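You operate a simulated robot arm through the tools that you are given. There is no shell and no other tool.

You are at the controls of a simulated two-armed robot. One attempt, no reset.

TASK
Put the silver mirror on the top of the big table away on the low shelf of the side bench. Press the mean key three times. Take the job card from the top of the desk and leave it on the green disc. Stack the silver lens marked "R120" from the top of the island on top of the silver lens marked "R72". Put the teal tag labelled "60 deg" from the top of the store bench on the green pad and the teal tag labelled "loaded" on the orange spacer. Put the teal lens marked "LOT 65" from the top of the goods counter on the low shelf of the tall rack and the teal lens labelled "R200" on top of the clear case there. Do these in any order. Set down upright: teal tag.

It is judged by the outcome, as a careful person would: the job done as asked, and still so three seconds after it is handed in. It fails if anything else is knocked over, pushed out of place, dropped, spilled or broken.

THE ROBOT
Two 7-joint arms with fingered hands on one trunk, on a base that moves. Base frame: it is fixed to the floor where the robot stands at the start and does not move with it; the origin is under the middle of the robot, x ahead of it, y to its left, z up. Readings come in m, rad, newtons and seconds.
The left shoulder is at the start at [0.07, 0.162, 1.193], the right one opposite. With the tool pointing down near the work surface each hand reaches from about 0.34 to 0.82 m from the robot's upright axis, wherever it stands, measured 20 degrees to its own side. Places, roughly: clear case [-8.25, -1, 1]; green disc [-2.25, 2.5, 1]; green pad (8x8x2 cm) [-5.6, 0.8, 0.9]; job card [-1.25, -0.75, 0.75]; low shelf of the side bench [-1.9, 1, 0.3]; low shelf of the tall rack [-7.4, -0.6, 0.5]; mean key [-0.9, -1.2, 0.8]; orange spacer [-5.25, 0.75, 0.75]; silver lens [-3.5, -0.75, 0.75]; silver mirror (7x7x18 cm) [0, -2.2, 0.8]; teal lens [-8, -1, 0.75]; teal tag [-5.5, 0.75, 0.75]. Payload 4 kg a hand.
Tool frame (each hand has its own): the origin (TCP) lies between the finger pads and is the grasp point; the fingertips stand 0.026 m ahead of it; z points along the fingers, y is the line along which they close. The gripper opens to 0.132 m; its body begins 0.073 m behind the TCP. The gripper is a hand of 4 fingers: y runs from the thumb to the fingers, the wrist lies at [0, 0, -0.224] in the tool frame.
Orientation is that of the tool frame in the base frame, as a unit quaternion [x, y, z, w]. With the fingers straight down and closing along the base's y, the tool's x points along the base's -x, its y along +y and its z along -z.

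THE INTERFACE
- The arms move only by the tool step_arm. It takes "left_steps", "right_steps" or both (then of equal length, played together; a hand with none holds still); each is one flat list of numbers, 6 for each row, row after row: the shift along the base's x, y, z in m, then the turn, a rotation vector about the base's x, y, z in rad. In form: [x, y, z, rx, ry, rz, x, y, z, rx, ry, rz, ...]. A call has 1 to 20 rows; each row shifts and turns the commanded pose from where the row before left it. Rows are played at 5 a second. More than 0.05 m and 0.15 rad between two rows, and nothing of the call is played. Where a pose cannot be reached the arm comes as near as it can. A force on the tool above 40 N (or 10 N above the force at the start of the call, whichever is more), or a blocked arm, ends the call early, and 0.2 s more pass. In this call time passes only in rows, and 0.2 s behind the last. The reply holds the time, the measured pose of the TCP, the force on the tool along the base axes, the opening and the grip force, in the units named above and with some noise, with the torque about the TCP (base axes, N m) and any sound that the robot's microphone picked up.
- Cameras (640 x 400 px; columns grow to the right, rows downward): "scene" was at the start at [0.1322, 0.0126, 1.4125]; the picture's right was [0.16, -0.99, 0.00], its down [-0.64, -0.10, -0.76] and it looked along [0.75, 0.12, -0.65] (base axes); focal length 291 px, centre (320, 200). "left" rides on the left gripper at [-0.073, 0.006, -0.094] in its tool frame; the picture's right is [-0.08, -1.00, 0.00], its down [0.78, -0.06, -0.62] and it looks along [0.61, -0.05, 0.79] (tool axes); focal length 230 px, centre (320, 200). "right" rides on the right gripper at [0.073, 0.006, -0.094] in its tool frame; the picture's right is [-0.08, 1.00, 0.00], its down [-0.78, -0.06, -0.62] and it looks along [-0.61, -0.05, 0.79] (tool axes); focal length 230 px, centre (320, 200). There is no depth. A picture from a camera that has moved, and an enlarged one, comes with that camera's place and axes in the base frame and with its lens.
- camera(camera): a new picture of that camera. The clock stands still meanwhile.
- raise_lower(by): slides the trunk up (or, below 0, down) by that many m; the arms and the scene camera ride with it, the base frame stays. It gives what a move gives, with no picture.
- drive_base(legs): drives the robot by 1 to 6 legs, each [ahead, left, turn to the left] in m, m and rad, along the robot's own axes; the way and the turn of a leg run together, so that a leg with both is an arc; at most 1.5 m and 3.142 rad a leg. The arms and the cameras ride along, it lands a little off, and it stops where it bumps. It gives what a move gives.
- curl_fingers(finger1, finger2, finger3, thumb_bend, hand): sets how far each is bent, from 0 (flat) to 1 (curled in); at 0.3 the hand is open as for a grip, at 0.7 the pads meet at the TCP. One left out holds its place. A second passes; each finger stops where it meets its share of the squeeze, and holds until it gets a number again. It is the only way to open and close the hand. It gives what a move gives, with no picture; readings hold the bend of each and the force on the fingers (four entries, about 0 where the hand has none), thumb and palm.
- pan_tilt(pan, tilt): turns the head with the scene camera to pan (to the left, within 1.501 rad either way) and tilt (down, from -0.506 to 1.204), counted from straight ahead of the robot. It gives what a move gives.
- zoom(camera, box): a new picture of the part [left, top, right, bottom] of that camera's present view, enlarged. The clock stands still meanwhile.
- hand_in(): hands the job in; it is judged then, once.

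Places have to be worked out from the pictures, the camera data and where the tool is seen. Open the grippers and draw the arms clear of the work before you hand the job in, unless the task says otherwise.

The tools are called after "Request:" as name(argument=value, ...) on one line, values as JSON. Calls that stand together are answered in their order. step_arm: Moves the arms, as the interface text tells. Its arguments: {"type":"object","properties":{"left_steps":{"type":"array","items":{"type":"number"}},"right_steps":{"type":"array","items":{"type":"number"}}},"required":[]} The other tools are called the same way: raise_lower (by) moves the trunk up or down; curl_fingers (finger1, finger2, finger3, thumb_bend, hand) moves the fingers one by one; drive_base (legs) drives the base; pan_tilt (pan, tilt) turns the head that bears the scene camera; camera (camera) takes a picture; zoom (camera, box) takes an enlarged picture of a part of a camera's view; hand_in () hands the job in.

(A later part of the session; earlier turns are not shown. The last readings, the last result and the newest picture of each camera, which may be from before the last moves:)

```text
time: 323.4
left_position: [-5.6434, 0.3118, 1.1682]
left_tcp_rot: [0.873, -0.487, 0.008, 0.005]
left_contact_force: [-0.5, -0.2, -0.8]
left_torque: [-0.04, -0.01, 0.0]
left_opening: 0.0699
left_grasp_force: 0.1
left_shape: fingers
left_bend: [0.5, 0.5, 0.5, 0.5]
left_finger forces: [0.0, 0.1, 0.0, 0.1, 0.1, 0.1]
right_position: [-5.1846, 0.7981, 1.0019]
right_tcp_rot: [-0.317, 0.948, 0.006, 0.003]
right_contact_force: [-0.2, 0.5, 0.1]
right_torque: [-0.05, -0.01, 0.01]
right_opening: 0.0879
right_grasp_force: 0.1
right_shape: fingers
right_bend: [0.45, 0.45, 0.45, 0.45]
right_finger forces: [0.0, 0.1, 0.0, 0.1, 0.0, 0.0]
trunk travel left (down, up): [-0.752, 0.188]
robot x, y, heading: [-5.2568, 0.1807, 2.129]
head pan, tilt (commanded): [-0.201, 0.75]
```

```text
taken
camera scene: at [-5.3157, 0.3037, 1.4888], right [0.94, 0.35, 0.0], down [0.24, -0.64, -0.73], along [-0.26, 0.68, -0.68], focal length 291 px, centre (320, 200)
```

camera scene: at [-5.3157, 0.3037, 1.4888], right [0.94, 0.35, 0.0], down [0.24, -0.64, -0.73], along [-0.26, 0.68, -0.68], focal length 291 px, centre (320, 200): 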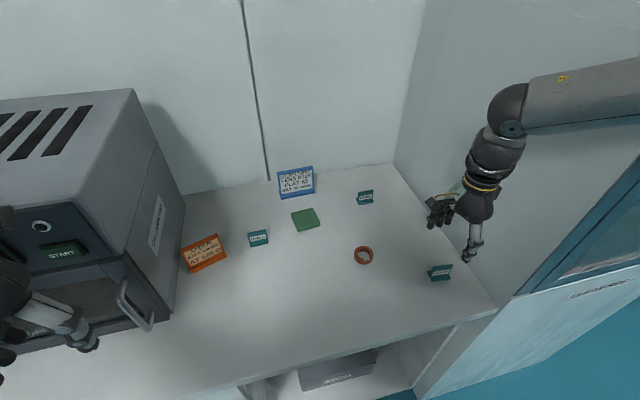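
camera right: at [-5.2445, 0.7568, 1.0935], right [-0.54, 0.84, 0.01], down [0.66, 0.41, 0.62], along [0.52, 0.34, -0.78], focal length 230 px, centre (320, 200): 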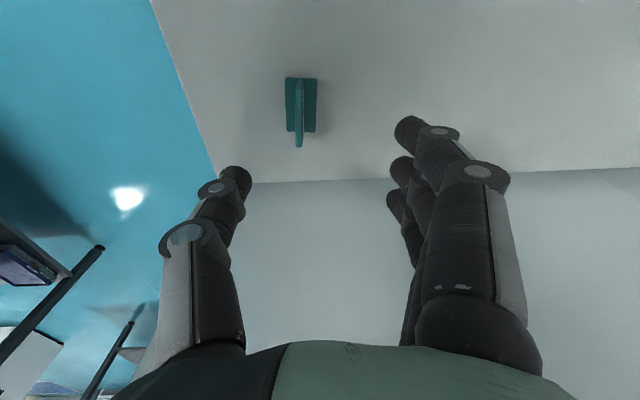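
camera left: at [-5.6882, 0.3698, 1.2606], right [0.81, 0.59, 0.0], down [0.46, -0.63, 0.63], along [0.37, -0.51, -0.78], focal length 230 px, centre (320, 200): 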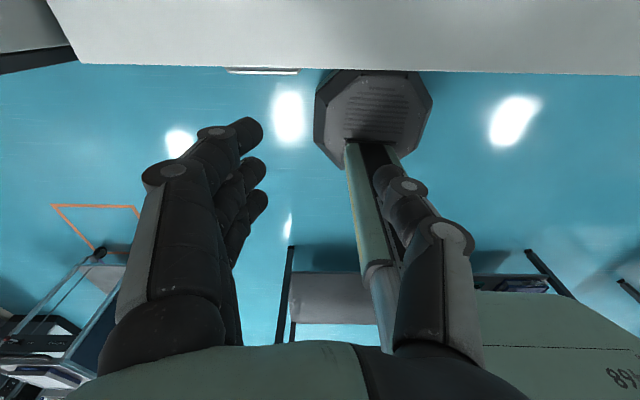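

The right hand reaches well in this orientation. The hand camera shows the tag plate 6.2 cm wide, centred lengthwise but 2 cm toward the thumb side. I correct that and descend part way.

Request:
step_arm(right_steps=[0.0111, -0.0173, -0.02, 0, 0, 0, 0, 0, -0.04, 0, 0, 0, 0, 0, -0.03, 0, 0, 0])

Request:
camera(camera="right")

Request:
zoom(camera="scene", box=[390, 190, 500, 300])

```text
time: 324.2
left_position: [-5.6442, 0.3108, 1.1672]
left_tcp_rot: [0.873, -0.487, 0.007, 0.004]
left_contact_force: [-0.3, -0.4, -0.4]
left_torque: [-0.01, -0.03, 0.01]
left_opening: 0.07
left_grasp_force: 0.0
left_shape: fingers
left_bend: [0.5, 0.5, 0.5, 0.5]
left_finger forces: [0.0, 0.1, 0.1, 0.1, 0.0, 0.0]
right_position: [-5.175, 0.7783, 0.9122]
right_tcp_rot: [-0.319, 0.948, 0.007, 0.003]
right_contact_force: [-0.3, 0.7, 0.1]
right_torque: [-0.01, -0.01, -0.04]
right_opening: 0.0879
right_grasp_force: 0.0
right_shape: fingers
right_bend: [0.45, 0.45, 0.45, 0.45]
right_finger forces: [0.0, 0.0, 0.0, 0.1, 0.0, 0.1]
trunk travel left (down, up): [-0.752, 0.188]
robot x, y, heading: [-5.2588, 0.1825, 2.134]
head pan, tilt (commanded): [-0.201, 0.75]
```

```text
taken
camera right: at [-5.2357, 0.7376, 1.0045], right [-0.54, 0.84, 0.01], down [0.66, 0.41, 0.62], along [0.52, 0.35, -0.78], focal length 230 px, centre (320, 200)
```

right: 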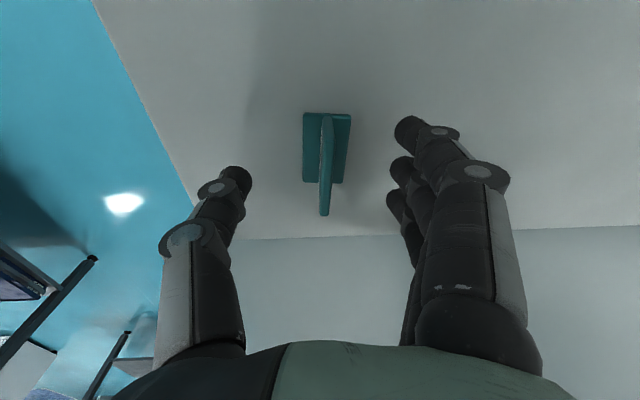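

```text
3.64 times, centred on (445, 245) of scene
camera zoom: at [-5.3164, 0.3022, 1.4889], right [0.94, 0.35, 0.0], down [0.24, -0.64, -0.73], along [-0.26, 0.68, -0.68], focal length 1057 px, centre (-134, 36)
```

zoom: 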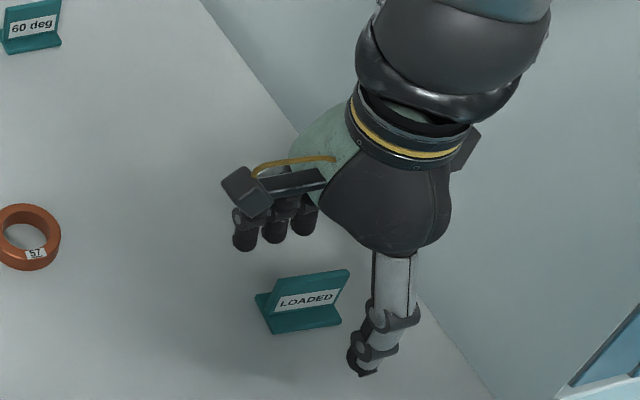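

Nearly centred (4 mm). I correct it, go down to TCP 0.888 and close on the tag.

Request:
step_arm(right_steps=[-0.0018, 0.0028, -0.012, 0, 0, 0, 0, 0, -0.011, 0, 0, 0])

Request:
curl_fingers(hand="right", finger1=0.75, finger2=0.75, finger3=0.75, thumb_bend=0.75)

Request:
camera(camera="right")

```text
time: 324.8
left_position: [-5.644, 0.3074, 1.169]
left_tcp_rot: [0.874, -0.487, 0.007, 0.003]
left_contact_force: [-0.3, 1.0, 0.2]
left_torque: [0.04, 0.0, -0.02]
left_opening: 0.0699
left_grasp_force: 0.1
left_shape: fingers
left_bend: [0.5, 0.5, 0.5, 0.5]
left_finger forces: [0.0, 0.0, 0.0, 0.1, 0.0, 0.0]
right_position: [-5.1772, 0.7797, 0.8928]
right_tcp_rot: [-0.319, 0.948, 0.011, 0.004]
right_contact_force: [2.0, 5.6, 18.0]
right_torque: [-0.71, -0.65, 0.3]
right_opening: 0.0887
right_grasp_force: 8.8
right_shape: fingers
right_bend: [0.45, 0.45, 0.45, 0.45]
right_finger forces: [0.1, 0.1, 0.0, 0.0, 18.2, 0.0]
trunk travel left (down, up): [-0.752, 0.188]
robot x, y, heading: [-5.2592, 0.1861, 2.134]
head pan, tilt (commanded): [-0.201, 0.75]
```

```text
time: 325.8
left_position: [-5.6424, 0.3083, 1.168]
left_tcp_rot: [0.873, -0.488, 0.007, 0.004]
left_contact_force: [0.4, 0.4, -0.1]
left_torque: [0.01, -0.01, 0.02]
left_opening: 0.0699
left_grasp_force: 0.0
left_shape: fingers
left_bend: [0.5, 0.5, 0.5, 0.5]
left_finger forces: [0.0, 0.1, 0.1, 0.0, 0.1, 0.0]
right_position: [-5.1753, 0.7792, 0.8913]
right_tcp_rot: [-0.319, 0.948, 0.008, 0.003]
right_contact_force: [0.2, -2.8, 12.3]
right_torque: [-0.31, -0.1, -0.03]
right_opening: 0.027
right_grasp_force: 23.1
right_shape: fingers
right_bend: [0.72, 0.72, 0.72, 0.67]
right_finger forces: [8.2, 7.1, 6.6, 0.0, 23.9, 0.1]
trunk travel left (down, up): [-0.752, 0.188]
robot x, y, heading: [-5.2609, 0.1814, 2.129]
head pan, tilt (commanded): [-0.201, 0.75]
```

```text
taken
camera right: at [-5.2368, 0.7381, 0.9827], right [-0.54, 0.84, 0.01], down [0.66, 0.41, 0.62], along [0.52, 0.35, -0.78], focal length 230 px, centre (320, 200)
```

right: 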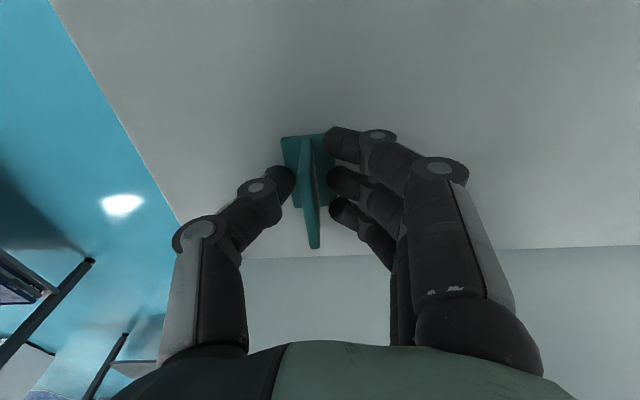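

The grip width of 2.7 cm means the fingertips caught the tag's foot rather than its plate. I reopen, rise 1.3 cm and close again on the plate.

Request:
curl_fingers(hand="right", finger1=0.55, finger2=0.55, finger3=0.55, thumb_bend=0.55)

Request:
step_arm(right_steps=[0, 0, 0.014, 0, 0, 0])

Request:
camera(camera="right")

```text
time: 326.8
left_position: [-5.6435, 0.3073, 1.1685]
left_tcp_rot: [0.873, -0.488, 0.008, 0.003]
left_contact_force: [0.2, 0.2, 0.1]
left_torque: [0.02, 0.0, 0.01]
left_opening: 0.0701
left_grasp_force: 0.1
left_shape: fingers
left_bend: [0.5, 0.5, 0.5, 0.5]
left_finger forces: [0.1, 0.1, 0.1, 0.0, 0.0, 0.1]
right_position: [-5.1761, 0.7805, 0.8928]
right_tcp_rot: [-0.318, 0.948, 0.01, 0.004]
right_contact_force: [1.4, 4.8, 33.4]
right_torque: [-0.46, -0.18, 0.11]
right_opening: 0.0484
right_grasp_force: 16.9
right_shape: fingers
right_bend: [0.55, 0.55, 0.55, 0.59]
right_finger forces: [5.6, 0.4, 0.0, 0.0, 27.8, 0.0]
trunk travel left (down, up): [-0.752, 0.188]
robot x, y, heading: [-5.2611, 0.182, 2.129]
head pan, tilt (commanded): [-0.201, 0.75]
```

```text
time: 327.2
left_position: [-5.643, 0.3111, 1.1682]
left_tcp_rot: [0.873, -0.488, 0.008, 0.006]
left_contact_force: [0.1, -0.7, 0.5]
left_torque: [-0.01, 0.0, 0.03]
left_opening: 0.0699
left_grasp_force: 0.1
left_shape: fingers
left_bend: [0.5, 0.5, 0.5, 0.5]
left_finger forces: [0.1, 0.0, 0.0, 0.0, 0.0, 0.0]
right_position: [-5.1733, 0.7791, 0.9011]
right_tcp_rot: [-0.319, 0.948, 0.004, 0.003]
right_contact_force: [0.3, -0.2, -0.1]
right_torque: [0.02, -0.02, 0.03]
right_opening: 0.0545
right_grasp_force: 0.0
right_shape: fingers
right_bend: [0.55, 0.55, 0.55, 0.55]
right_finger forces: [0.0, 0.1, 0.0, 0.0, 0.0, 0.0]
trunk travel left (down, up): [-0.752, 0.188]
robot x, y, heading: [-5.26, 0.1864, 2.136]
head pan, tilt (commanded): [-0.201, 0.75]
```

```text
taken
camera right: at [-5.2346, 0.7392, 0.9931], right [-0.54, 0.84, 0.01], down [0.66, 0.42, 0.62], along [0.52, 0.34, -0.78], focal length 230 px, centre (320, 200)
```

right: 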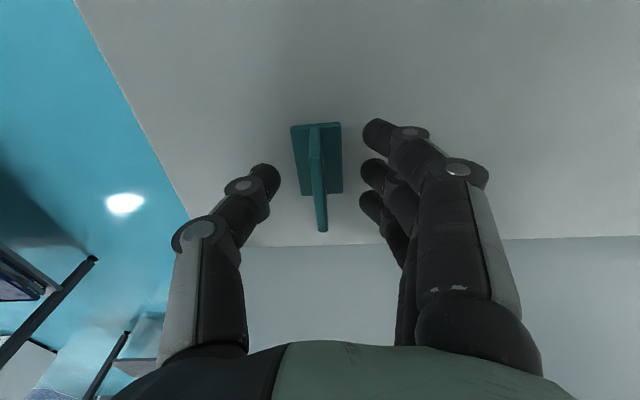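

The tag stands undisturbed. I close now at this height.

Request:
curl_fingers(hand="right", finger1=0.8, finger2=0.8, finger3=0.8, thumb_bend=0.8)

Request:
camera(camera="right")

```text
time: 328.2
left_position: [-5.6434, 0.3106, 1.1687]
left_tcp_rot: [0.873, -0.487, 0.007, 0.005]
left_contact_force: [0.2, -0.3, 0.2]
left_torque: [0.02, 0.0, 0.02]
left_opening: 0.07
left_grasp_force: 0.1
left_shape: fingers
left_bend: [0.5, 0.5, 0.5, 0.5]
left_finger forces: [0.0, 0.1, 0.0, 0.1, 0.0, 0.0]
right_position: [-5.1754, 0.7812, 0.9044]
right_tcp_rot: [-0.319, 0.948, 0.007, 0.002]
right_contact_force: [-0.3, -0.3, 0.1]
right_torque: [0.01, 0.01, -0.02]
right_opening: 0.0144
right_grasp_force: 20.7
right_shape: fingers
right_bend: [0.76, 0.76, 0.76, 0.71]
right_finger forces: [7.0, 7.0, 6.9, 0.0, 20.9, 0.0]
trunk travel left (down, up): [-0.752, 0.188]
robot x, y, heading: [-5.2595, 0.1853, 2.132]
head pan, tilt (commanded): [-0.201, 0.75]
```

```text
taken
camera right: at [-5.2359, 0.7401, 0.9953], right [-0.54, 0.84, 0.01], down [0.66, 0.42, 0.62], along [0.52, 0.35, -0.78], focal length 230 px, centre (320, 200)
```

right: 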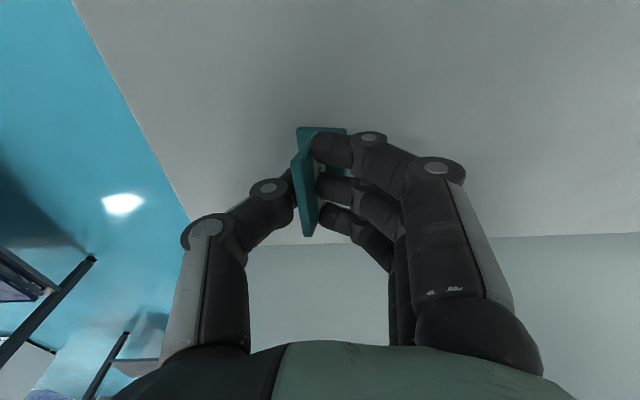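

The plate is gripped but has leaned toward the thumb. I lift it a little and look at its tilt.

Request:
step_arm(right_steps=[0, 0, 0.02, 0, 0, 0, 0, 0, 0.03, 0, 0, 0])

Request:
zoom(camera="scene", box=[400, 200, 500, 290])

Request:
zoom(camera="right", box=[240, 90, 400, 260])

```text
time: 328.8
left_position: [-5.6427, 0.3094, 1.1675]
left_tcp_rot: [0.874, -0.487, 0.007, 0.004]
left_contact_force: [0.1, -1.1, -0.7]
left_torque: [0.06, 0.04, 0.01]
left_opening: 0.07
left_grasp_force: 0.1
left_shape: fingers
left_bend: [0.5, 0.5, 0.5, 0.5]
left_finger forces: [0.1, 0.1, 0.0, 0.0, 0.0, 0.1]
right_position: [-5.1758, 0.7799, 0.9541]
right_tcp_rot: [-0.319, 0.948, 0.009, 0.002]
right_contact_force: [-0.4, -0.1, 0.6]
right_torque: [-0.01, -0.03, -0.01]
right_opening: 0.0142
right_grasp_force: 21.3
right_shape: fingers
right_bend: [0.76, 0.76, 0.76, 0.71]
right_finger forces: [7.0, 7.0, 7.0, 0.1, 20.8, 0.1]
trunk travel left (down, up): [-0.752, 0.188]
robot x, y, heading: [-5.2579, 0.1813, 2.13]
head pan, tilt (commanded): [-0.201, 0.75]
```

```text
4.44 times, centred on (450, 245) of scene
camera zoom: at [-5.3158, 0.3004, 1.489], right [0.94, 0.35, 0.0], down [0.24, -0.64, -0.73], along [-0.26, 0.69, -0.68], focal length 1292 px, centre (-258, 0)
```

zoom: 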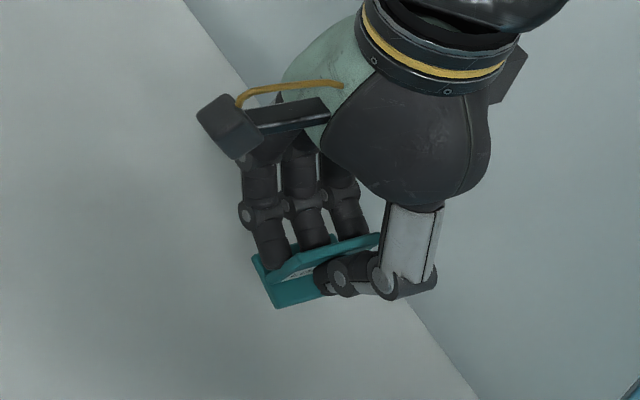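

```text
2.35 times, centred on (320, 175) of right
camera zoom: at [-5.2364, 0.7393, 1.0456], right [-0.54, 0.84, 0.01], down [0.66, 0.41, 0.62], along [0.52, 0.35, -0.78], focal length 541 px, centre (320, 259)
```

zoom: 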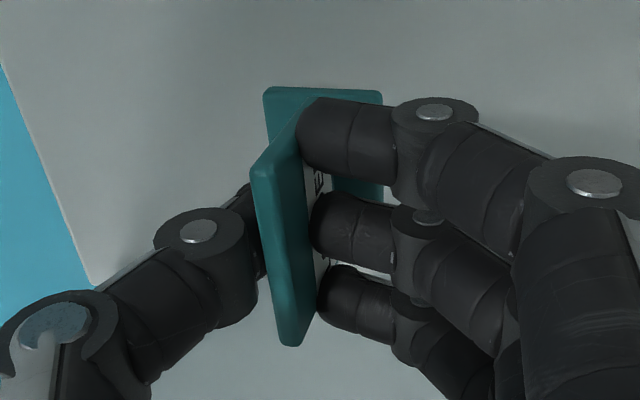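

The tag leans about 17° toward the thumb in the grip. I rotate the hand by the same amount about its own lateral axis to bring the tag upright, and check.

Request:
step_arm(right_steps=[0, 0, 0.02, -0.0797, -0.0605, 0, 0, 0, 0.01, -0.0797, -0.0605, 0, 0, 0, 0.01, -0.0797, -0.0605, 0])

Request:
zoom(camera="right", box=[240, 90, 400, 260])

Request:
zoom(camera="scene", box=[400, 190, 500, 280])

```text
time: 329.6
left_position: [-5.6434, 0.3106, 1.1672]
left_tcp_rot: [0.874, -0.487, 0.007, 0.004]
left_contact_force: [-0.2, -0.4, -0.8]
left_torque: [-0.04, -0.01, 0.0]
left_opening: 0.0698
left_grasp_force: 0.0
left_shape: fingers
left_bend: [0.5, 0.5, 0.5, 0.5]
left_finger forces: [0.0, 0.0, 0.1, 0.0, 0.0, 0.0]
right_position: [-5.1764, 0.7804, 0.9923]
right_tcp_rot: [-0.316, 0.938, -0.135, 0.051]
right_contact_force: [-0.1, -0.6, 0.4]
right_torque: [0.03, 0.0, 0.0]
right_opening: 0.0143
right_grasp_force: 21.0
right_shape: fingers
right_bend: [0.76, 0.76, 0.76, 0.71]
right_finger forces: [7.1, 7.1, 7.1, 0.0, 21.3, 0.1]
trunk travel left (down, up): [-0.752, 0.188]
robot x, y, heading: [-5.2594, 0.1829, 2.129]
head pan, tilt (commanded): [-0.201, 0.75]
```

```text
2.35 times, centred on (320, 175) of right
camera zoom: at [-5.2534, 0.7623, 1.08], right [-0.52, 0.81, -0.28], down [0.55, 0.57, 0.62], along [0.66, 0.16, -0.73], focal length 541 px, centre (320, 259)
```

zoom: 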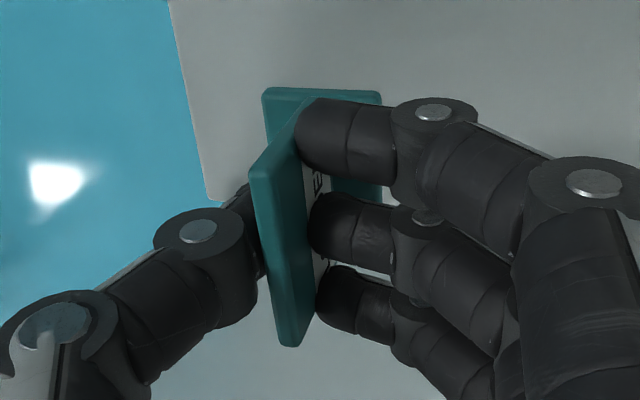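

```text
4.44 times, centred on (450, 235) of scene
camera zoom: at [-5.317, 0.3024, 1.4888], right [0.94, 0.35, 0.0], down [0.24, -0.64, -0.73], along [-0.26, 0.68, -0.68], focal length 1292 px, centre (-258, 44)
```

zoom: 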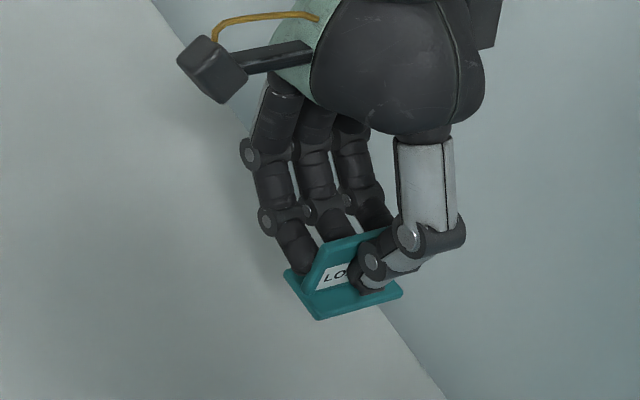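

The tag is now upright to within a few degrees. I zoom on the orange spacer for its exact centre.

Request:
zoom(camera="scene", box=[320, 220, 420, 290])

```text
5.71 times, centred on (370, 255) of scene
camera zoom: at [-5.317, 0.3024, 1.4888], right [0.94, 0.35, 0.0], down [0.24, -0.64, -0.73], along [-0.26, 0.68, -0.68], focal length 1661 px, centre (34, -114)
```

zoom: 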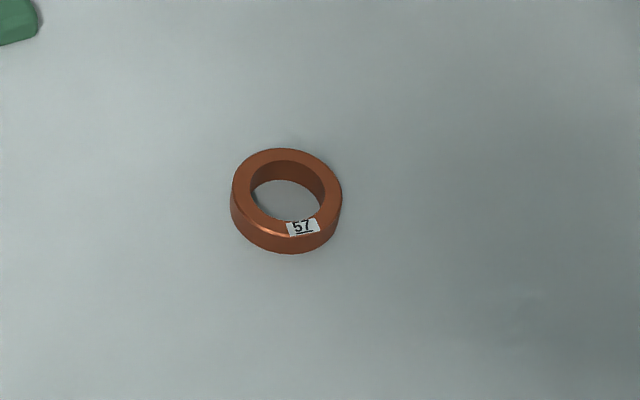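

Spacer top centre: (-5.373,0.776,0.866). I carry the tag over it at safe height.

Request:
step_arm(right_steps=[-0.0403, -0.0012, 0, 0, 0, 0, -0.0403, -0.0012, 0, 0, 0, 0, -0.0403, -0.0012, 0, 0, 0, 0, -0.0403, -0.0012, 0, 0, 0, 0, -0.0403, -0.0012, 0, 0, 0, 0])

Request:
zoom(camera="scene", box=[310, 180, 430, 280])

Request:
camera(camera="right")

```text
time: 330.8
left_position: [-5.6429, 0.309, 1.1676]
left_tcp_rot: [0.874, -0.486, 0.007, 0.005]
left_contact_force: [-0.7, 0.3, -0.2]
left_torque: [0.0, -0.03, -0.01]
left_opening: 0.07
left_grasp_force: 0.0
left_shape: fingers
left_bend: [0.5, 0.5, 0.5, 0.5]
left_finger forces: [0.0, 0.0, 0.1, 0.0, 0.0, 0.0]
right_position: [-5.3053, 0.75, 1.008]
right_tcp_rot: [-0.316, 0.938, -0.134, 0.049]
right_contact_force: [0.0, 0.0, -0.3]
right_torque: [0.04, -0.01, 0.01]
right_opening: 0.0143
right_grasp_force: 21.6
right_shape: fingers
right_bend: [0.76, 0.76, 0.77, 0.71]
right_finger forces: [7.0, 7.0, 7.0, 0.1, 20.8, 0.0]
right hand out of reach, approached as far as the arm can: row 3, 4, 5
trunk travel left (down, up): [-0.752, 0.188]
robot x, y, heading: [-5.259, 0.1847, 2.13]
head pan, tilt (commanded): [-0.201, 0.75]
```

```text
4.00 times, centred on (370, 230) of scene
camera zoom: at [-5.3165, 0.3015, 1.4889], right [0.94, 0.35, 0.0], down [0.24, -0.64, -0.73], along [-0.26, 0.68, -0.68], focal length 1162 px, centre (120, 80)
```

zoom: 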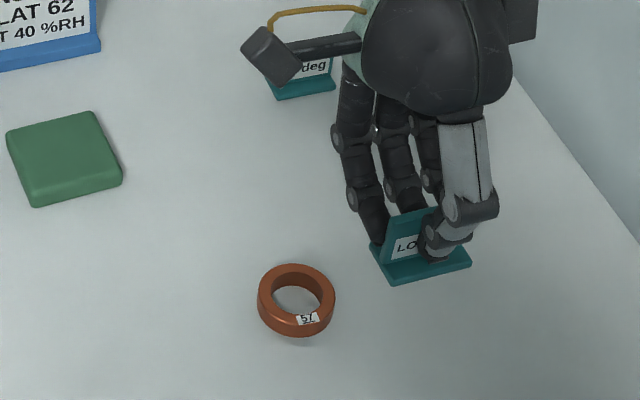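

```text
taken
camera right: at [-5.3833, 0.7303, 1.0956], right [-0.52, 0.81, -0.28], down [0.55, 0.56, 0.62], along [0.66, 0.16, -0.74], focal length 230 px, centre (320, 200)
```

right: 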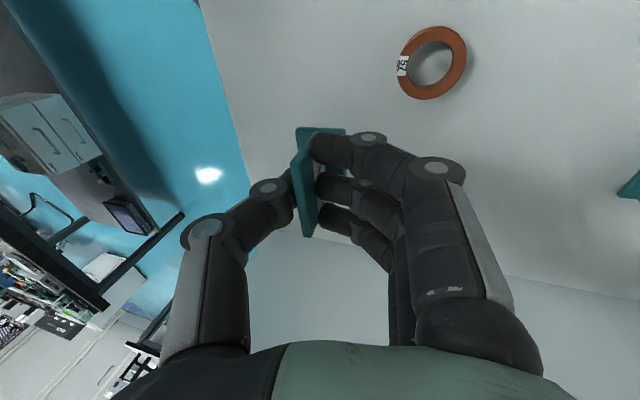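

The right arm stops about 8 cm short in this orientation because the spacer is too far inward. I shift the base 0.13 m left (and 3 cm back) so the spacer lies in the right arm's zone.

Request:
drive_base(legs=[[-0.03, 0.13, 0]])

Request:
step_arm(right_steps=[0.007, 0.0397, 0, 0, 0, 0, 0.007, 0.0397, 0, 0, 0, 0, 0.007, 0.0397, 0, 0, 0, 0])

Request:
zoom(camera="scene", box=[360, 180, 480, 280])

Request:
camera(camera="right")

```text
time: 332.1
left_position: [-5.736, 0.2192, 1.1684]
left_tcp_rot: [0.873, -0.488, 0.008, 0.006]
left_contact_force: [0.7, 0.1, 0.7]
left_torque: [-0.01, 0.04, -0.01]
left_opening: 0.0698
left_grasp_force: 0.1
left_shape: fingers
left_bend: [0.5, 0.5, 0.5, 0.5]
left_finger forces: [0.1, 0.1, 0.0, 0.0, 0.1, 0.1]
right_position: [-5.3976, 0.6567, 1.0087]
right_tcp_rot: [-0.316, 0.938, -0.134, 0.049]
right_contact_force: [0.0, 0.0, 0.2]
right_torque: [0.01, 0.02, 0.02]
right_opening: 0.0142
right_grasp_force: 21.0
right_shape: fingers
right_bend: [0.76, 0.76, 0.77, 0.71]
right_finger forces: [7.1, 6.9, 7.1, 0.0, 20.9, 0.0]
trunk travel left (down, up): [-0.752, 0.188]
robot x, y, heading: [-5.3522, 0.0901, 2.132]
head pan, tilt (commanded): [-0.201, 0.75]
```

```text
time: 332.9
left_position: [-5.7364, 0.2159, 1.1666]
left_tcp_rot: [0.873, -0.487, 0.008, 0.005]
left_contact_force: [-0.1, 0.3, 0.0]
left_torque: [0.02, -0.04, 0.0]
left_opening: 0.0699
left_grasp_force: 0.1
left_shape: fingers
left_bend: [0.5, 0.5, 0.5, 0.5]
left_finger forces: [0.0, 0.0, 0.1, 0.0, 0.0, 0.1]
right_position: [-5.3412, 0.7432, 1.0096]
right_tcp_rot: [-0.316, 0.938, -0.131, 0.048]
right_contact_force: [-0.1, -0.5, 0.3]
right_torque: [-0.01, -0.02, -0.01]
right_opening: 0.0145
right_grasp_force: 21.3
right_shape: fingers
right_bend: [0.77, 0.77, 0.77, 0.71]
right_finger forces: [7.0, 6.9, 7.1, 0.1, 20.9, 0.1]
right hand out of reach, approached as far as the arm can: row 1, 2, 3
trunk travel left (down, up): [-0.752, 0.188]
robot x, y, heading: [-5.3555, 0.0876, 2.128]
head pan, tilt (commanded): [-0.201, 0.75]
```

```text
4.00 times, centred on (420, 230) of scene
camera zoom: at [-5.4094, 0.2076, 1.489], right [0.94, 0.35, 0.0], down [0.24, -0.64, -0.73], along [-0.26, 0.68, -0.68], focal length 1162 px, centre (-80, 80)
```

zoom: 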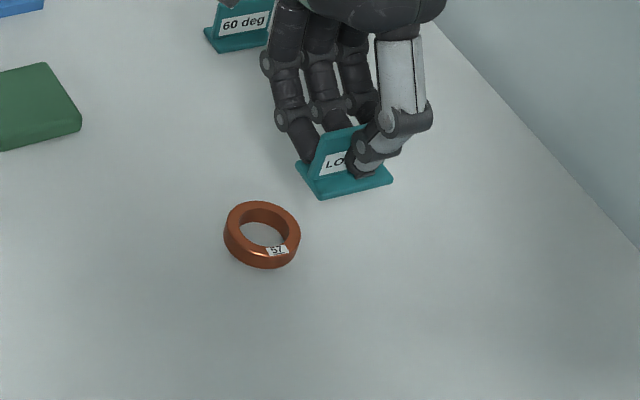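

```text
taken
camera right: at [-5.4174, 0.7245, 1.0959], right [-0.52, 0.81, -0.28], down [0.55, 0.56, 0.61], along [0.65, 0.17, -0.74], focal length 230 px, centre (320, 200)
```

right: 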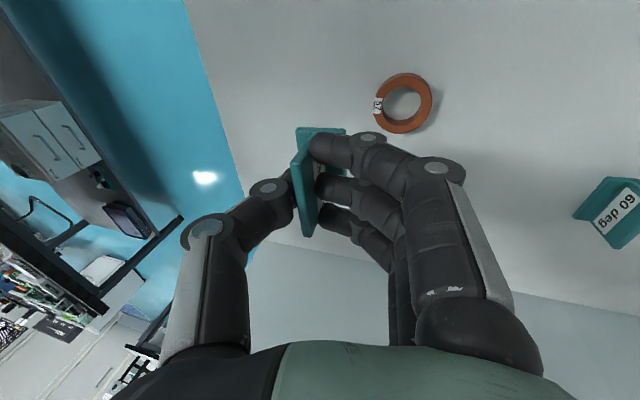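

Still short: this hand orientation needs the target within about 0.55 m ahead. I move the base 6 cm forward (the left hand keeps about 3 cm from the oven) and try again.

Request:
drive_base(legs=[[0.06, 0, 0]])

Request:
camera(camera="scene")

Request:
camera(camera="right")

```text
time: 333.9
left_position: [-5.7642, 0.2619, 1.1693]
left_tcp_rot: [0.873, -0.487, 0.006, 0.004]
left_contact_force: [-0.3, 0.3, -0.1]
left_torque: [0.02, 0.04, 0.01]
left_opening: 0.0699
left_grasp_force: 0.1
left_shape: fingers
left_bend: [0.5, 0.5, 0.5, 0.5]
left_finger forces: [0.0, 0.0, 0.0, 0.0, 0.0, 0.0]
right_position: [-5.3684, 0.7899, 1.0114]
right_tcp_rot: [-0.315, 0.939, -0.129, 0.047]
right_contact_force: [0.4, -0.5, -0.2]
right_torque: [0.02, -0.02, 0.01]
right_opening: 0.0144
right_grasp_force: 20.8
right_shape: fingers
right_bend: [0.77, 0.77, 0.77, 0.71]
right_finger forces: [6.9, 6.9, 6.9, 0.0, 20.9, 0.1]
trunk travel left (down, up): [-0.752, 0.188]
robot x, y, heading: [-5.3846, 0.1349, 2.132]
head pan, tilt (commanded): [-0.201, 0.75]
```

```text
taken
camera scene: at [-5.4371, 0.2522, 1.4896], right [0.94, 0.35, 0.0], down [0.24, -0.64, -0.73], along [-0.26, 0.69, -0.68], focal length 291 px, centre (320, 200)
```

scene: 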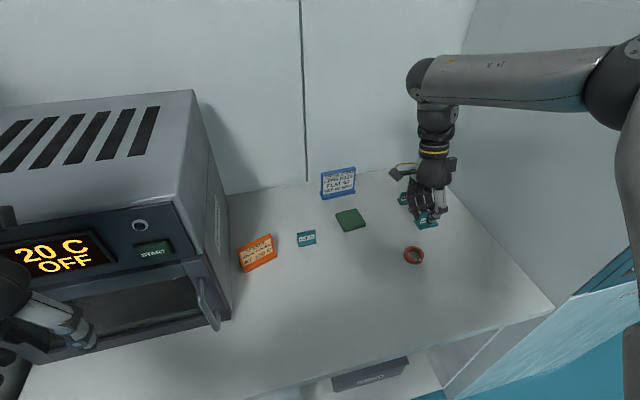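

```text
taken
camera right: at [-5.4459, 0.7703, 1.0986], right [-0.52, 0.81, -0.27], down [0.56, 0.56, 0.62], along [0.65, 0.17, -0.74], focal length 230 px, centre (320, 200)
```

right: 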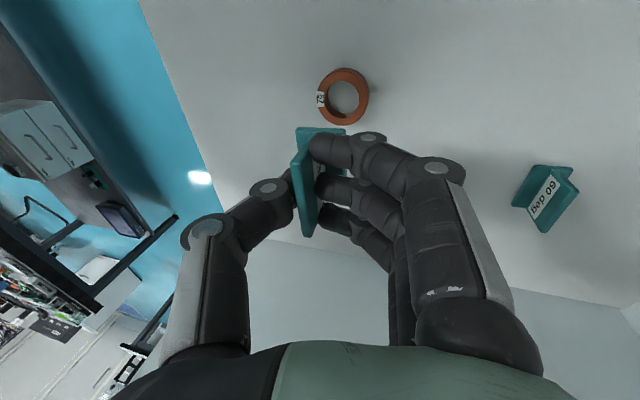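

The tag is now almost over the spacer. I shift it (-1.2,-1.8) cm to centre the foot and lower to about 2 cm above the ring.

Request:
step_arm(right_steps=[-0.006, -0.009, -0.025, 0, 0, 0, -0.006, -0.009, -0.025, 0, 0, 0, 0, 0, -0.02, 0, 0, 0])

Request:
zoom(camera="scene", box=[360, 190, 470, 280])

Request:
zoom(camera="right", box=[240, 60, 420, 260])

```text
time: 334.7
left_position: [-5.7679, 0.2661, 1.1676]
left_tcp_rot: [0.872, -0.489, 0.008, 0.005]
left_contact_force: [-0.6, 0.5, 0.4]
left_torque: [-0.05, 0.0, -0.01]
left_opening: 0.0702
left_grasp_force: 0.0
left_shape: fingers
left_bend: [0.5, 0.5, 0.5, 0.5]
left_finger forces: [0.0, 0.0, 0.0, 0.1, 0.1, 0.1]
right_position: [-5.3731, 0.7663, 0.9454]
right_tcp_rot: [-0.316, 0.939, -0.13, 0.046]
right_contact_force: [-0.6, 0.1, 1.0]
right_torque: [0.01, 0.01, -0.03]
right_opening: 0.0142
right_grasp_force: 20.6
right_shape: fingers
right_bend: [0.77, 0.77, 0.77, 0.71]
right_finger forces: [7.1, 6.9, 7.0, 0.0, 20.8, 0.1]
right hand out of reach, approached as far as the arm can: row 2, 3
trunk travel left (down, up): [-0.752, 0.188]
robot x, y, heading: [-5.3844, 0.141, 2.131]
head pan, tilt (commanded): [-0.201, 0.75]
```

```text
4.44 times, centred on (415, 235) of scene
camera zoom: at [-5.4409, 0.2595, 1.4887], right [0.94, 0.35, 0.0], down [0.24, -0.64, -0.73], along [-0.26, 0.68, -0.68], focal length 1292 px, centre (-102, 44)
```

zoom: 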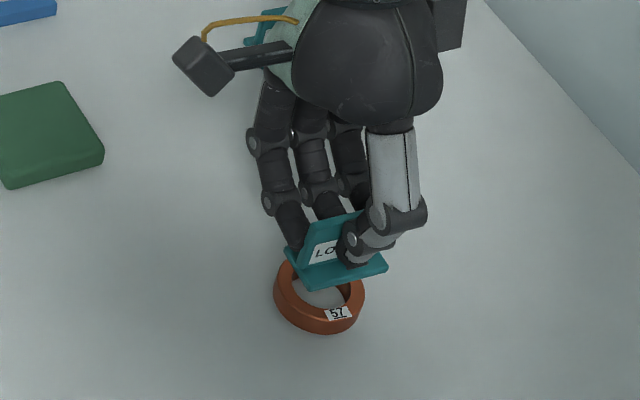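

```text
2.00 times, centred on (330, 160) of right
camera zoom: at [-5.4478, 0.7474, 1.0316], right [-0.52, 0.81, -0.27], down [0.56, 0.56, 0.61], along [0.65, 0.17, -0.74], focal length 460 px, centre (300, 280)
```

zoom: 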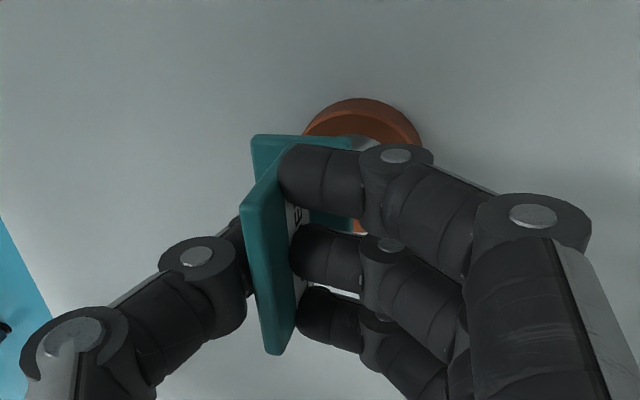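

Aligned within about 3–4 mm. I lower in small steps toward the ring.

Request:
step_arm(right_steps=[-0.002, 0, -0.012, 0, 0, 0])

Request:
step_arm(right_steps=[0, 0, -0.008, 0, 0, 0])

Request:
zoom(camera="scene", box=[360, 190, 470, 280])

```text
time: 335.1
left_position: [-5.7681, 0.2664, 1.1686]
left_tcp_rot: [0.873, -0.487, 0.007, 0.004]
left_contact_force: [-0.1, -0.1, 0.5]
left_torque: [-0.03, 0.0, 0.0]
left_opening: 0.0698
left_grasp_force: 0.1
left_shape: fingers
left_bend: [0.5, 0.5, 0.5, 0.5]
left_finger forces: [0.0, 0.0, 0.0, 0.0, 0.0, 0.1]
right_position: [-5.3689, 0.7612, 0.9374]
right_tcp_rot: [-0.316, 0.939, -0.131, 0.046]
right_contact_force: [-0.4, -0.8, 0.5]
right_torque: [-0.01, -0.02, 0.02]
right_opening: 0.0143
right_grasp_force: 20.8
right_shape: fingers
right_bend: [0.77, 0.77, 0.77, 0.71]
right_finger forces: [7.0, 6.9, 7.0, 0.0, 21.1, 0.0]
right hand out of reach, approached as far as the arm can: row 1
trunk travel left (down, up): [-0.752, 0.188]
robot x, y, heading: [-5.3812, 0.1349, 2.131]
head pan, tilt (commanded): [-0.201, 0.75]
```

```text
time: 335.5
left_position: [-5.7681, 0.2659, 1.1689]
left_tcp_rot: [0.872, -0.489, 0.006, 0.004]
left_contact_force: [0.1, -0.3, -0.3]
left_torque: [-0.02, 0.02, -0.03]
left_opening: 0.07
left_grasp_force: 0.0
left_shape: fingers
left_bend: [0.5, 0.5, 0.5, 0.5]
left_finger forces: [0.0, 0.0, 0.0, 0.1, 0.1, 0.0]
right_position: [-5.3672, 0.7578, 0.9306]
right_tcp_rot: [-0.315, 0.939, -0.129, 0.046]
right_contact_force: [-0.1, -0.4, -0.3]
right_torque: [0.03, -0.01, -0.02]
right_opening: 0.0141
right_grasp_force: 21.0
right_shape: fingers
right_bend: [0.77, 0.77, 0.77, 0.71]
right_finger forces: [7.0, 7.0, 7.0, 0.0, 21.0, 0.0]
right hand out of reach, approached as far as the arm can: row 1
trunk travel left (down, up): [-0.752, 0.188]
robot x, y, heading: [-5.3851, 0.1393, 2.129]
head pan, tilt (commanded): [-0.201, 0.75]
```

```text
4.44 times, centred on (415, 235) of scene
camera zoom: at [-5.4397, 0.2569, 1.489], right [0.94, 0.35, 0.0], down [0.24, -0.64, -0.73], along [-0.26, 0.69, -0.68], focal length 1292 px, centre (-102, 44)
```

zoom: 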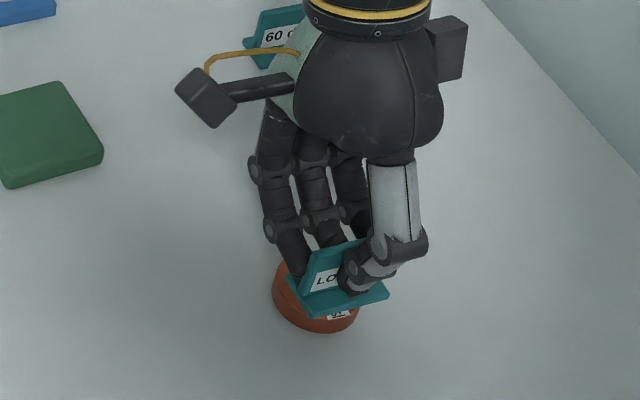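

The arm is at its limit, and the tag drifts off-centre as I lower. I tuck the left hand further back to the side so the base can move closer without nearing the oven.

Request:
step_arm(left_steps=[-0.008, -0.0345, 0, 0, 0, 0, -0.008, -0.0345, 0, 0, 0, 0, -0.008, -0.0345, 0, 0, 0, 0, -0.008, -0.0345, 0, 0, 0, 0, -0.008, -0.0345, 0, 0, 0, 0], right_steps=[0, 0, 0.01, 0, 0, 0, 0, 0, 0.01, 0, 0, 0, 0, 0, 0.01, 0, 0, 0, 0, 0, 0, 0, 0, 0, 0, 0, 0, 0, 0, 0])

Request:
pan_tilt(pan=0.5, tilt=0.6)

Request:
camera(camera="scene")

```text
time: 336.7
left_position: [-5.8075, 0.2356, 1.1562]
left_tcp_rot: [0.873, -0.488, 0.007, 0.004]
left_contact_force: [0.4, 0.1, 0.5]
left_torque: [0.02, 0.0, 0.01]
left_opening: 0.0703
left_grasp_force: 0.0
left_shape: fingers
left_bend: [0.5, 0.5, 0.5, 0.5]
left_finger forces: [0.1, 0.1, 0.1, 0.0, 0.0, 0.1]
left hand out of reach, approached as far as the arm can: row 1, 2, 3, 4, 5
right_position: [-5.3666, 0.76, 0.9608]
right_tcp_rot: [-0.315, 0.939, -0.131, 0.049]
right_contact_force: [0.7, -1.0, 0.1]
right_torque: [-0.01, -0.02, -0.02]
right_opening: 0.0143
right_grasp_force: 21.0
right_shape: fingers
right_bend: [0.77, 0.77, 0.77, 0.71]
right_finger forces: [7.0, 7.1, 7.0, 0.0, 21.1, 0.0]
trunk travel left (down, up): [-0.752, 0.188]
robot x, y, heading: [-5.3822, 0.1373, 2.126]
head pan, tilt (commanded): [-0.201, 0.75]
```

```text
time: 337.8
left_position: [-5.8072, 0.2373, 1.1557]
left_tcp_rot: [0.873, -0.488, 0.007, 0.005]
left_contact_force: [1.2, -0.1, -0.1]
left_torque: [-0.01, -0.02, 0.01]
left_opening: 0.0703
left_grasp_force: 0.0
left_shape: fingers
left_bend: [0.5, 0.5, 0.5, 0.5]
left_finger forces: [0.0, 0.1, 0.0, 0.1, 0.0, 0.0]
right_position: [-5.3662, 0.759, 0.96]
right_tcp_rot: [-0.315, 0.939, -0.132, 0.048]
right_contact_force: [0.8, -0.8, -0.1]
right_torque: [0.0, 0.02, 0.0]
right_opening: 0.0141
right_grasp_force: 21.1
right_shape: fingers
right_bend: [0.77, 0.77, 0.77, 0.71]
right_finger forces: [7.0, 7.1, 7.0, 0.0, 21.1, 0.0]
trunk travel left (down, up): [-0.752, 0.188]
robot x, y, heading: [-5.3808, 0.1377, 2.132]
head pan, tilt (commanded): [0.499, 0.6]
```

```text
taken
camera scene: at [-5.488, 0.2231, 1.5018], right [0.49, 0.87, 0.0], down [0.49, -0.28, -0.82], along [-0.72, 0.41, -0.57], focal length 291 px, centre (320, 200)
```

scene: 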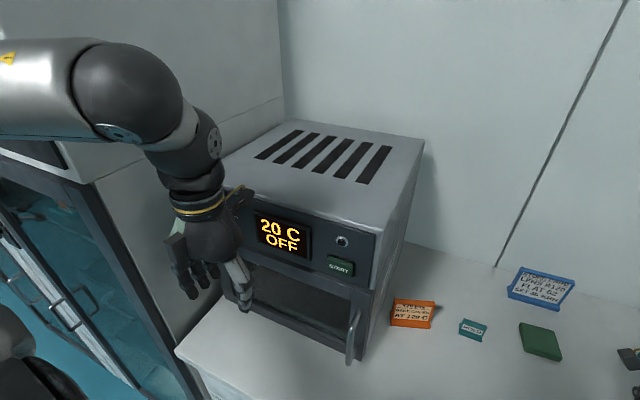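

I do not need to keep the tag's heading, so I turn the hand about the vertical to a more natural angle, which should restore the reach, and then re-centre over the spacer.

Request:
step_arm(right_steps=[0, 0, 0.005, 0, 0, 0.14, 0, 0, 0.005, 0, 0, 0.14, 0, 0, 0.0, 0, 0, 0.14, 0, 0, 0.0, 0, 0, 0.14, 0, 0, 0, 0, 0, 0.14, 0, 0, 0, 0, 0, 0.14])

Request:
pan_tilt(pan=-0.3, tilt=0.75)

Request:
zoom(camera="scene", box=[320, 180, 440, 280])

Request:
camera(camera="right")

```text
time: 339.1
left_position: [-5.8076, 0.236, 1.1558]
left_tcp_rot: [0.873, -0.488, 0.007, 0.004]
left_contact_force: [-0.2, 0.2, 0.0]
left_torque: [-0.01, -0.01, 0.02]
left_opening: 0.0702
left_grasp_force: 0.1
left_shape: fingers
left_bend: [0.5, 0.5, 0.5, 0.5]
left_finger forces: [0.1, 0.0, 0.0, 0.0, 0.0, 0.0]
right_position: [-5.3654, 0.7597, 0.9713]
right_tcp_rot: [-0.672, 0.727, -0.099, 0.097]
right_contact_force: [-0.1, 0.1, -0.2]
right_torque: [0.0, 0.01, 0.0]
right_opening: 0.0143
right_grasp_force: 21.2
right_shape: fingers
right_bend: [0.77, 0.77, 0.77, 0.71]
right_finger forces: [7.2, 6.7, 7.2, 0.0, 21.3, 0.0]
trunk travel left (down, up): [-0.752, 0.188]
robot x, y, heading: [-5.3832, 0.1349, 2.129]
head pan, tilt (commanded): [0.499, 0.6]
```

```text
time: 340.3
left_position: [-5.8076, 0.2368, 1.1557]
left_tcp_rot: [0.873, -0.488, 0.006, 0.005]
left_contact_force: [-0.3, 0.5, 0.8]
left_torque: [0.01, 0.03, -0.03]
left_opening: 0.0703
left_grasp_force: 0.1
left_shape: fingers
left_bend: [0.5, 0.5, 0.5, 0.5]
left_finger forces: [0.1, 0.0, 0.0, 0.1, 0.0, 0.0]
right_position: [-5.3662, 0.7602, 0.9701]
right_tcp_rot: [-0.671, 0.729, -0.1, 0.097]
right_contact_force: [-0.2, -0.6, 0.3]
right_torque: [-0.03, 0.03, -0.03]
right_opening: 0.0142
right_grasp_force: 21.6
right_shape: fingers
right_bend: [0.77, 0.77, 0.77, 0.71]
right_finger forces: [7.2, 6.8, 7.2, 0.0, 21.2, 0.0]
trunk travel left (down, up): [-0.752, 0.188]
robot x, y, heading: [-5.3816, 0.1384, 2.126]
head pan, tilt (commanded): [-0.3, 0.75]
```

```text
4.00 times, centred on (380, 230) of scene
camera zoom: at [-5.4323, 0.2598, 1.489], right [0.97, 0.26, 0.0], down [0.18, -0.66, -0.73], along [-0.19, 0.71, -0.68], focal length 1162 px, centre (80, 80)
```

zoom: 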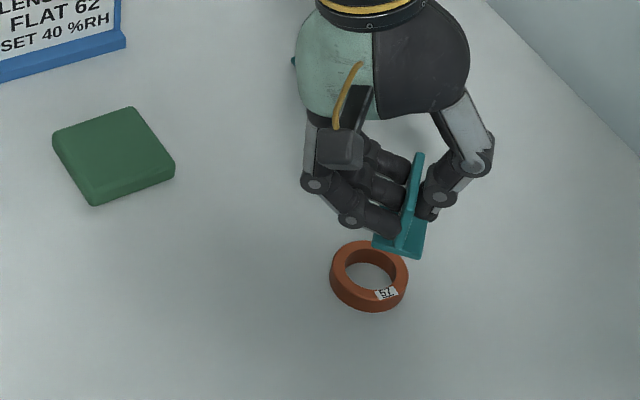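

```text
taken
camera right: at [-5.4023, 0.6895, 1.0578], right [-0.95, 0.16, -0.28], down [-0.05, 0.79, 0.61], along [0.31, 0.6, -0.74], focal length 230 px, centre (320, 200)
```

right: 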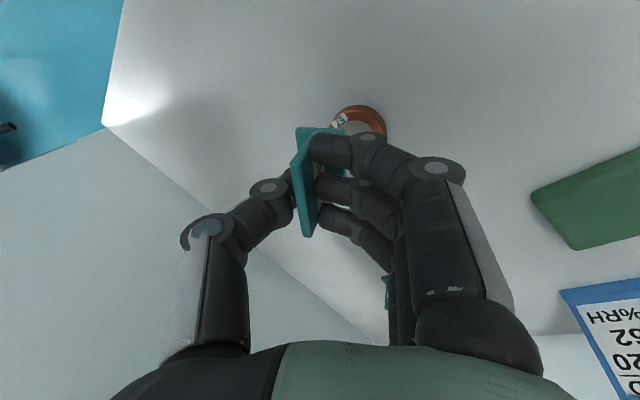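

Now I see the tag end-on. I zoom in closely to judge whether its foot is level.

Request:
zoom(camera="scene", box=[395, 205, 435, 250])

```text
8.89 times, centred on (415, 228) of scene
camera zoom: at [-5.4323, 0.2598, 1.489], right [0.97, 0.26, 0.0], down [0.18, -0.66, -0.73], along [-0.19, 0.71, -0.68], focal length 2583 px, centre (-524, -44)
```

zoom: 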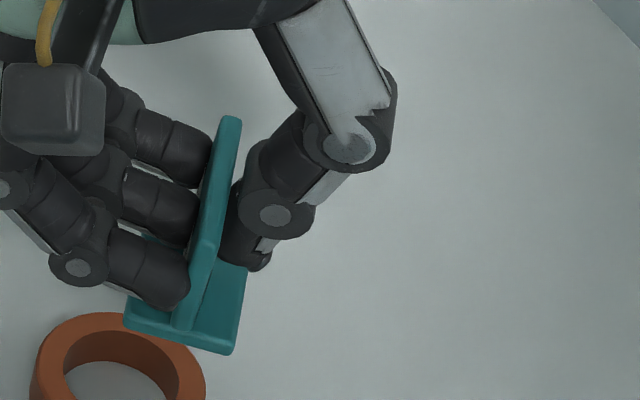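

The tag is upright within about 3°. I shift 1.3 cm left over the ring and lower to just above it, then check alignment close up.

Request:
step_arm(right_steps=[-0.013, 0.001, -0.015, 0, 0, 0, 0, 0, -0.015, 0, 0, 0, 0, 0, -0.01, 0, 0, 0])

Request:
zoom(camera="scene", box=[370, 210, 434, 260])

Request:
zoom(camera="right", box=[240, 60, 420, 260])

```text
time: 341.1
left_position: [-5.8064, 0.2369, 1.1557]
left_tcp_rot: [0.873, -0.488, 0.008, 0.005]
left_contact_force: [-0.4, -0.2, -0.4]
left_torque: [-0.01, 0.0, -0.02]
left_opening: 0.0701
left_grasp_force: 0.0
left_shape: fingers
left_bend: [0.5, 0.5, 0.5, 0.5]
left_finger forces: [0.1, 0.0, 0.1, 0.0, 0.0, 0.0]
right_position: [-5.3676, 0.756, 0.9371]
right_tcp_rot: [-0.671, 0.728, -0.099, 0.097]
right_contact_force: [0.7, 0.5, 0.5]
right_torque: [-0.01, -0.02, -0.01]
right_opening: 0.0142
right_grasp_force: 21.0
right_shape: fingers
right_bend: [0.77, 0.77, 0.77, 0.71]
right_finger forces: [7.1, 6.7, 7.2, 0.0, 21.2, 0.1]
right hand out of reach, approached as far as the arm can: row 2, 3
trunk travel left (down, up): [-0.752, 0.188]
robot x, y, heading: [-5.3835, 0.1358, 2.129]
head pan, tilt (commanded): [-0.3, 0.75]
```

```text
8.00 times, centred on (402, 235) of scene
camera zoom: at [-5.432, 0.2597, 1.489], right [0.97, 0.26, 0.0], down [0.17, -0.66, -0.73], along [-0.19, 0.71, -0.68], focal length 2325 px, centre (-336, -80)
```

zoom: 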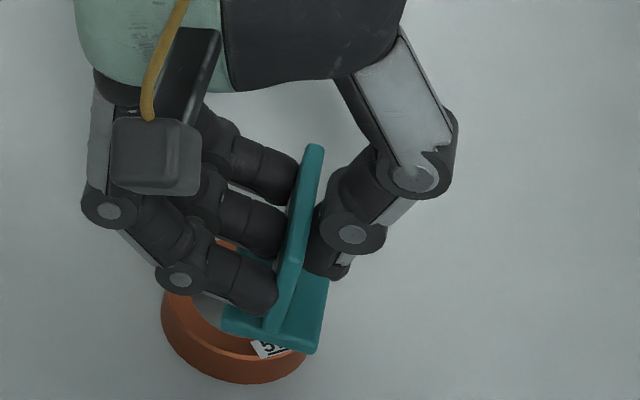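

```text
2.00 times, centred on (330, 160) of right
camera zoom: at [-5.4036, 0.6857, 1.0245], right [-0.95, 0.16, -0.27], down [-0.05, 0.79, 0.62], along [0.31, 0.6, -0.74], focal length 460 px, centre (300, 280)
```

zoom: 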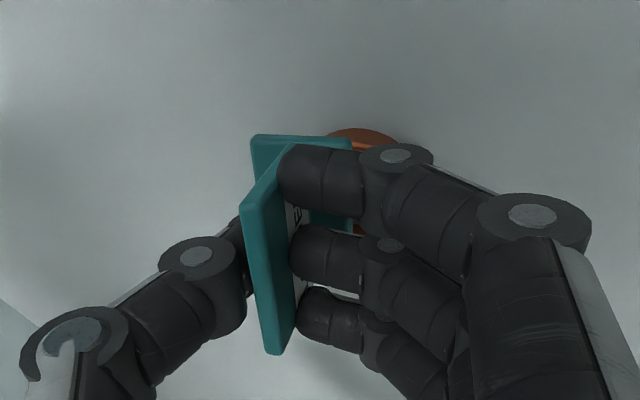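

The arm is again at a joint limit, and the tag would land about 1 cm right and 1.3 cm short. I nudge the base itself by (1.5 cm forward, 1 cm left) instead.

Request:
drive_base(legs=[[0.018, 0.012, 0]])

Request:
zoom(camera="scene", box=[370, 210, 434, 260])

```text
time: 341.9
left_position: [-5.8224, 0.2437, 1.1586]
left_tcp_rot: [0.873, -0.488, 0.006, 0.004]
left_contact_force: [0.4, -0.4, -0.3]
left_torque: [0.04, 0.03, 0.0]
left_opening: 0.0702
left_grasp_force: 0.1
left_shape: fingers
left_bend: [0.5, 0.5, 0.5, 0.5]
left_finger forces: [0.0, 0.1, 0.0, 0.1, 0.1, 0.0]
right_position: [-5.3831, 0.7631, 0.9383]
right_tcp_rot: [-0.67, 0.729, -0.099, 0.096]
right_contact_force: [0.4, 0.0, 0.5]
right_torque: [0.0, 0.03, 0.01]
right_opening: 0.0144
right_grasp_force: 21.4
right_shape: fingers
right_bend: [0.77, 0.77, 0.77, 0.71]
right_finger forces: [7.2, 6.8, 7.2, 0.0, 21.2, 0.0]
trunk travel left (down, up): [-0.752, 0.188]
robot x, y, heading: [-5.4011, 0.1459, 2.133]
head pan, tilt (commanded): [-0.3, 0.75]
```

```text
8.00 times, centred on (402, 235) of scene
camera zoom: at [-5.4459, 0.266, 1.4894], right [0.97, 0.26, 0.0], down [0.17, -0.66, -0.73], along [-0.19, 0.71, -0.68], focal length 2325 px, centre (-336, -80)
```

zoom: 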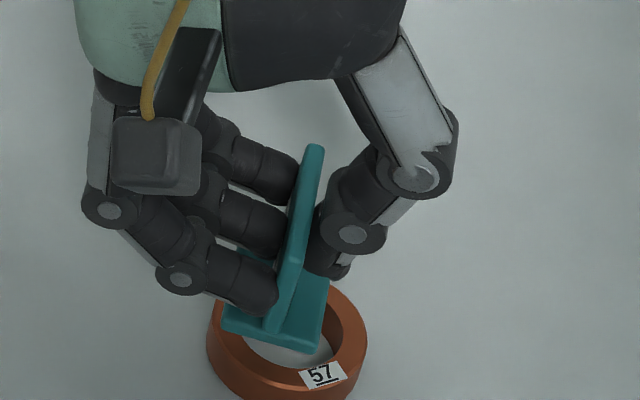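

Now it is about 7 mm left and 6 mm short. I correct that with the arm, which can move rightward.

Request:
step_arm(right_steps=[0.004, 0.009, -0.003, 0, 0, 0, 0, 0, -0.006, 0, 0, 0])

Request:
zoom(camera="scene", box=[370, 210, 434, 260])

```text
time: 342.5
left_position: [-5.8259, 0.2446, 1.1567]
left_tcp_rot: [0.873, -0.488, 0.006, 0.005]
left_contact_force: [0.6, 0.3, -0.5]
left_torque: [0.0, 0.01, 0.04]
left_opening: 0.0703
left_grasp_force: 0.1
left_shape: fingers
left_bend: [0.5, 0.5, 0.5, 0.5]
left_finger forces: [0.1, 0.1, 0.1, 0.1, 0.1, 0.0]
right_position: [-5.3803, 0.7713, 0.9306]
right_tcp_rot: [-0.671, 0.729, -0.096, 0.095]
right_contact_force: [0.0, 0.2, -0.1]
right_torque: [0.01, -0.01, -0.02]
right_opening: 0.014
right_grasp_force: 20.9
right_shape: fingers
right_bend: [0.77, 0.77, 0.77, 0.71]
right_finger forces: [7.3, 6.7, 7.3, 0.1, 21.2, 0.0]
right hand out of reach, approached as far as the arm can: row 2
trunk travel left (down, up): [-0.752, 0.188]
robot x, y, heading: [-5.399, 0.1437, 2.127]
head pan, tilt (commanded): [-0.3, 0.75]
```

```text
8.00 times, centred on (402, 235) of scene
camera zoom: at [-5.4496, 0.2677, 1.4891], right [0.97, 0.26, 0.0], down [0.17, -0.66, -0.73], along [-0.19, 0.71, -0.68], focal length 2325 px, centre (-336, -80)
```

zoom: 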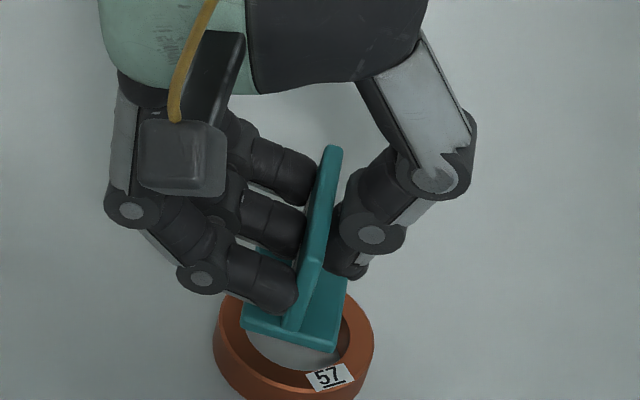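

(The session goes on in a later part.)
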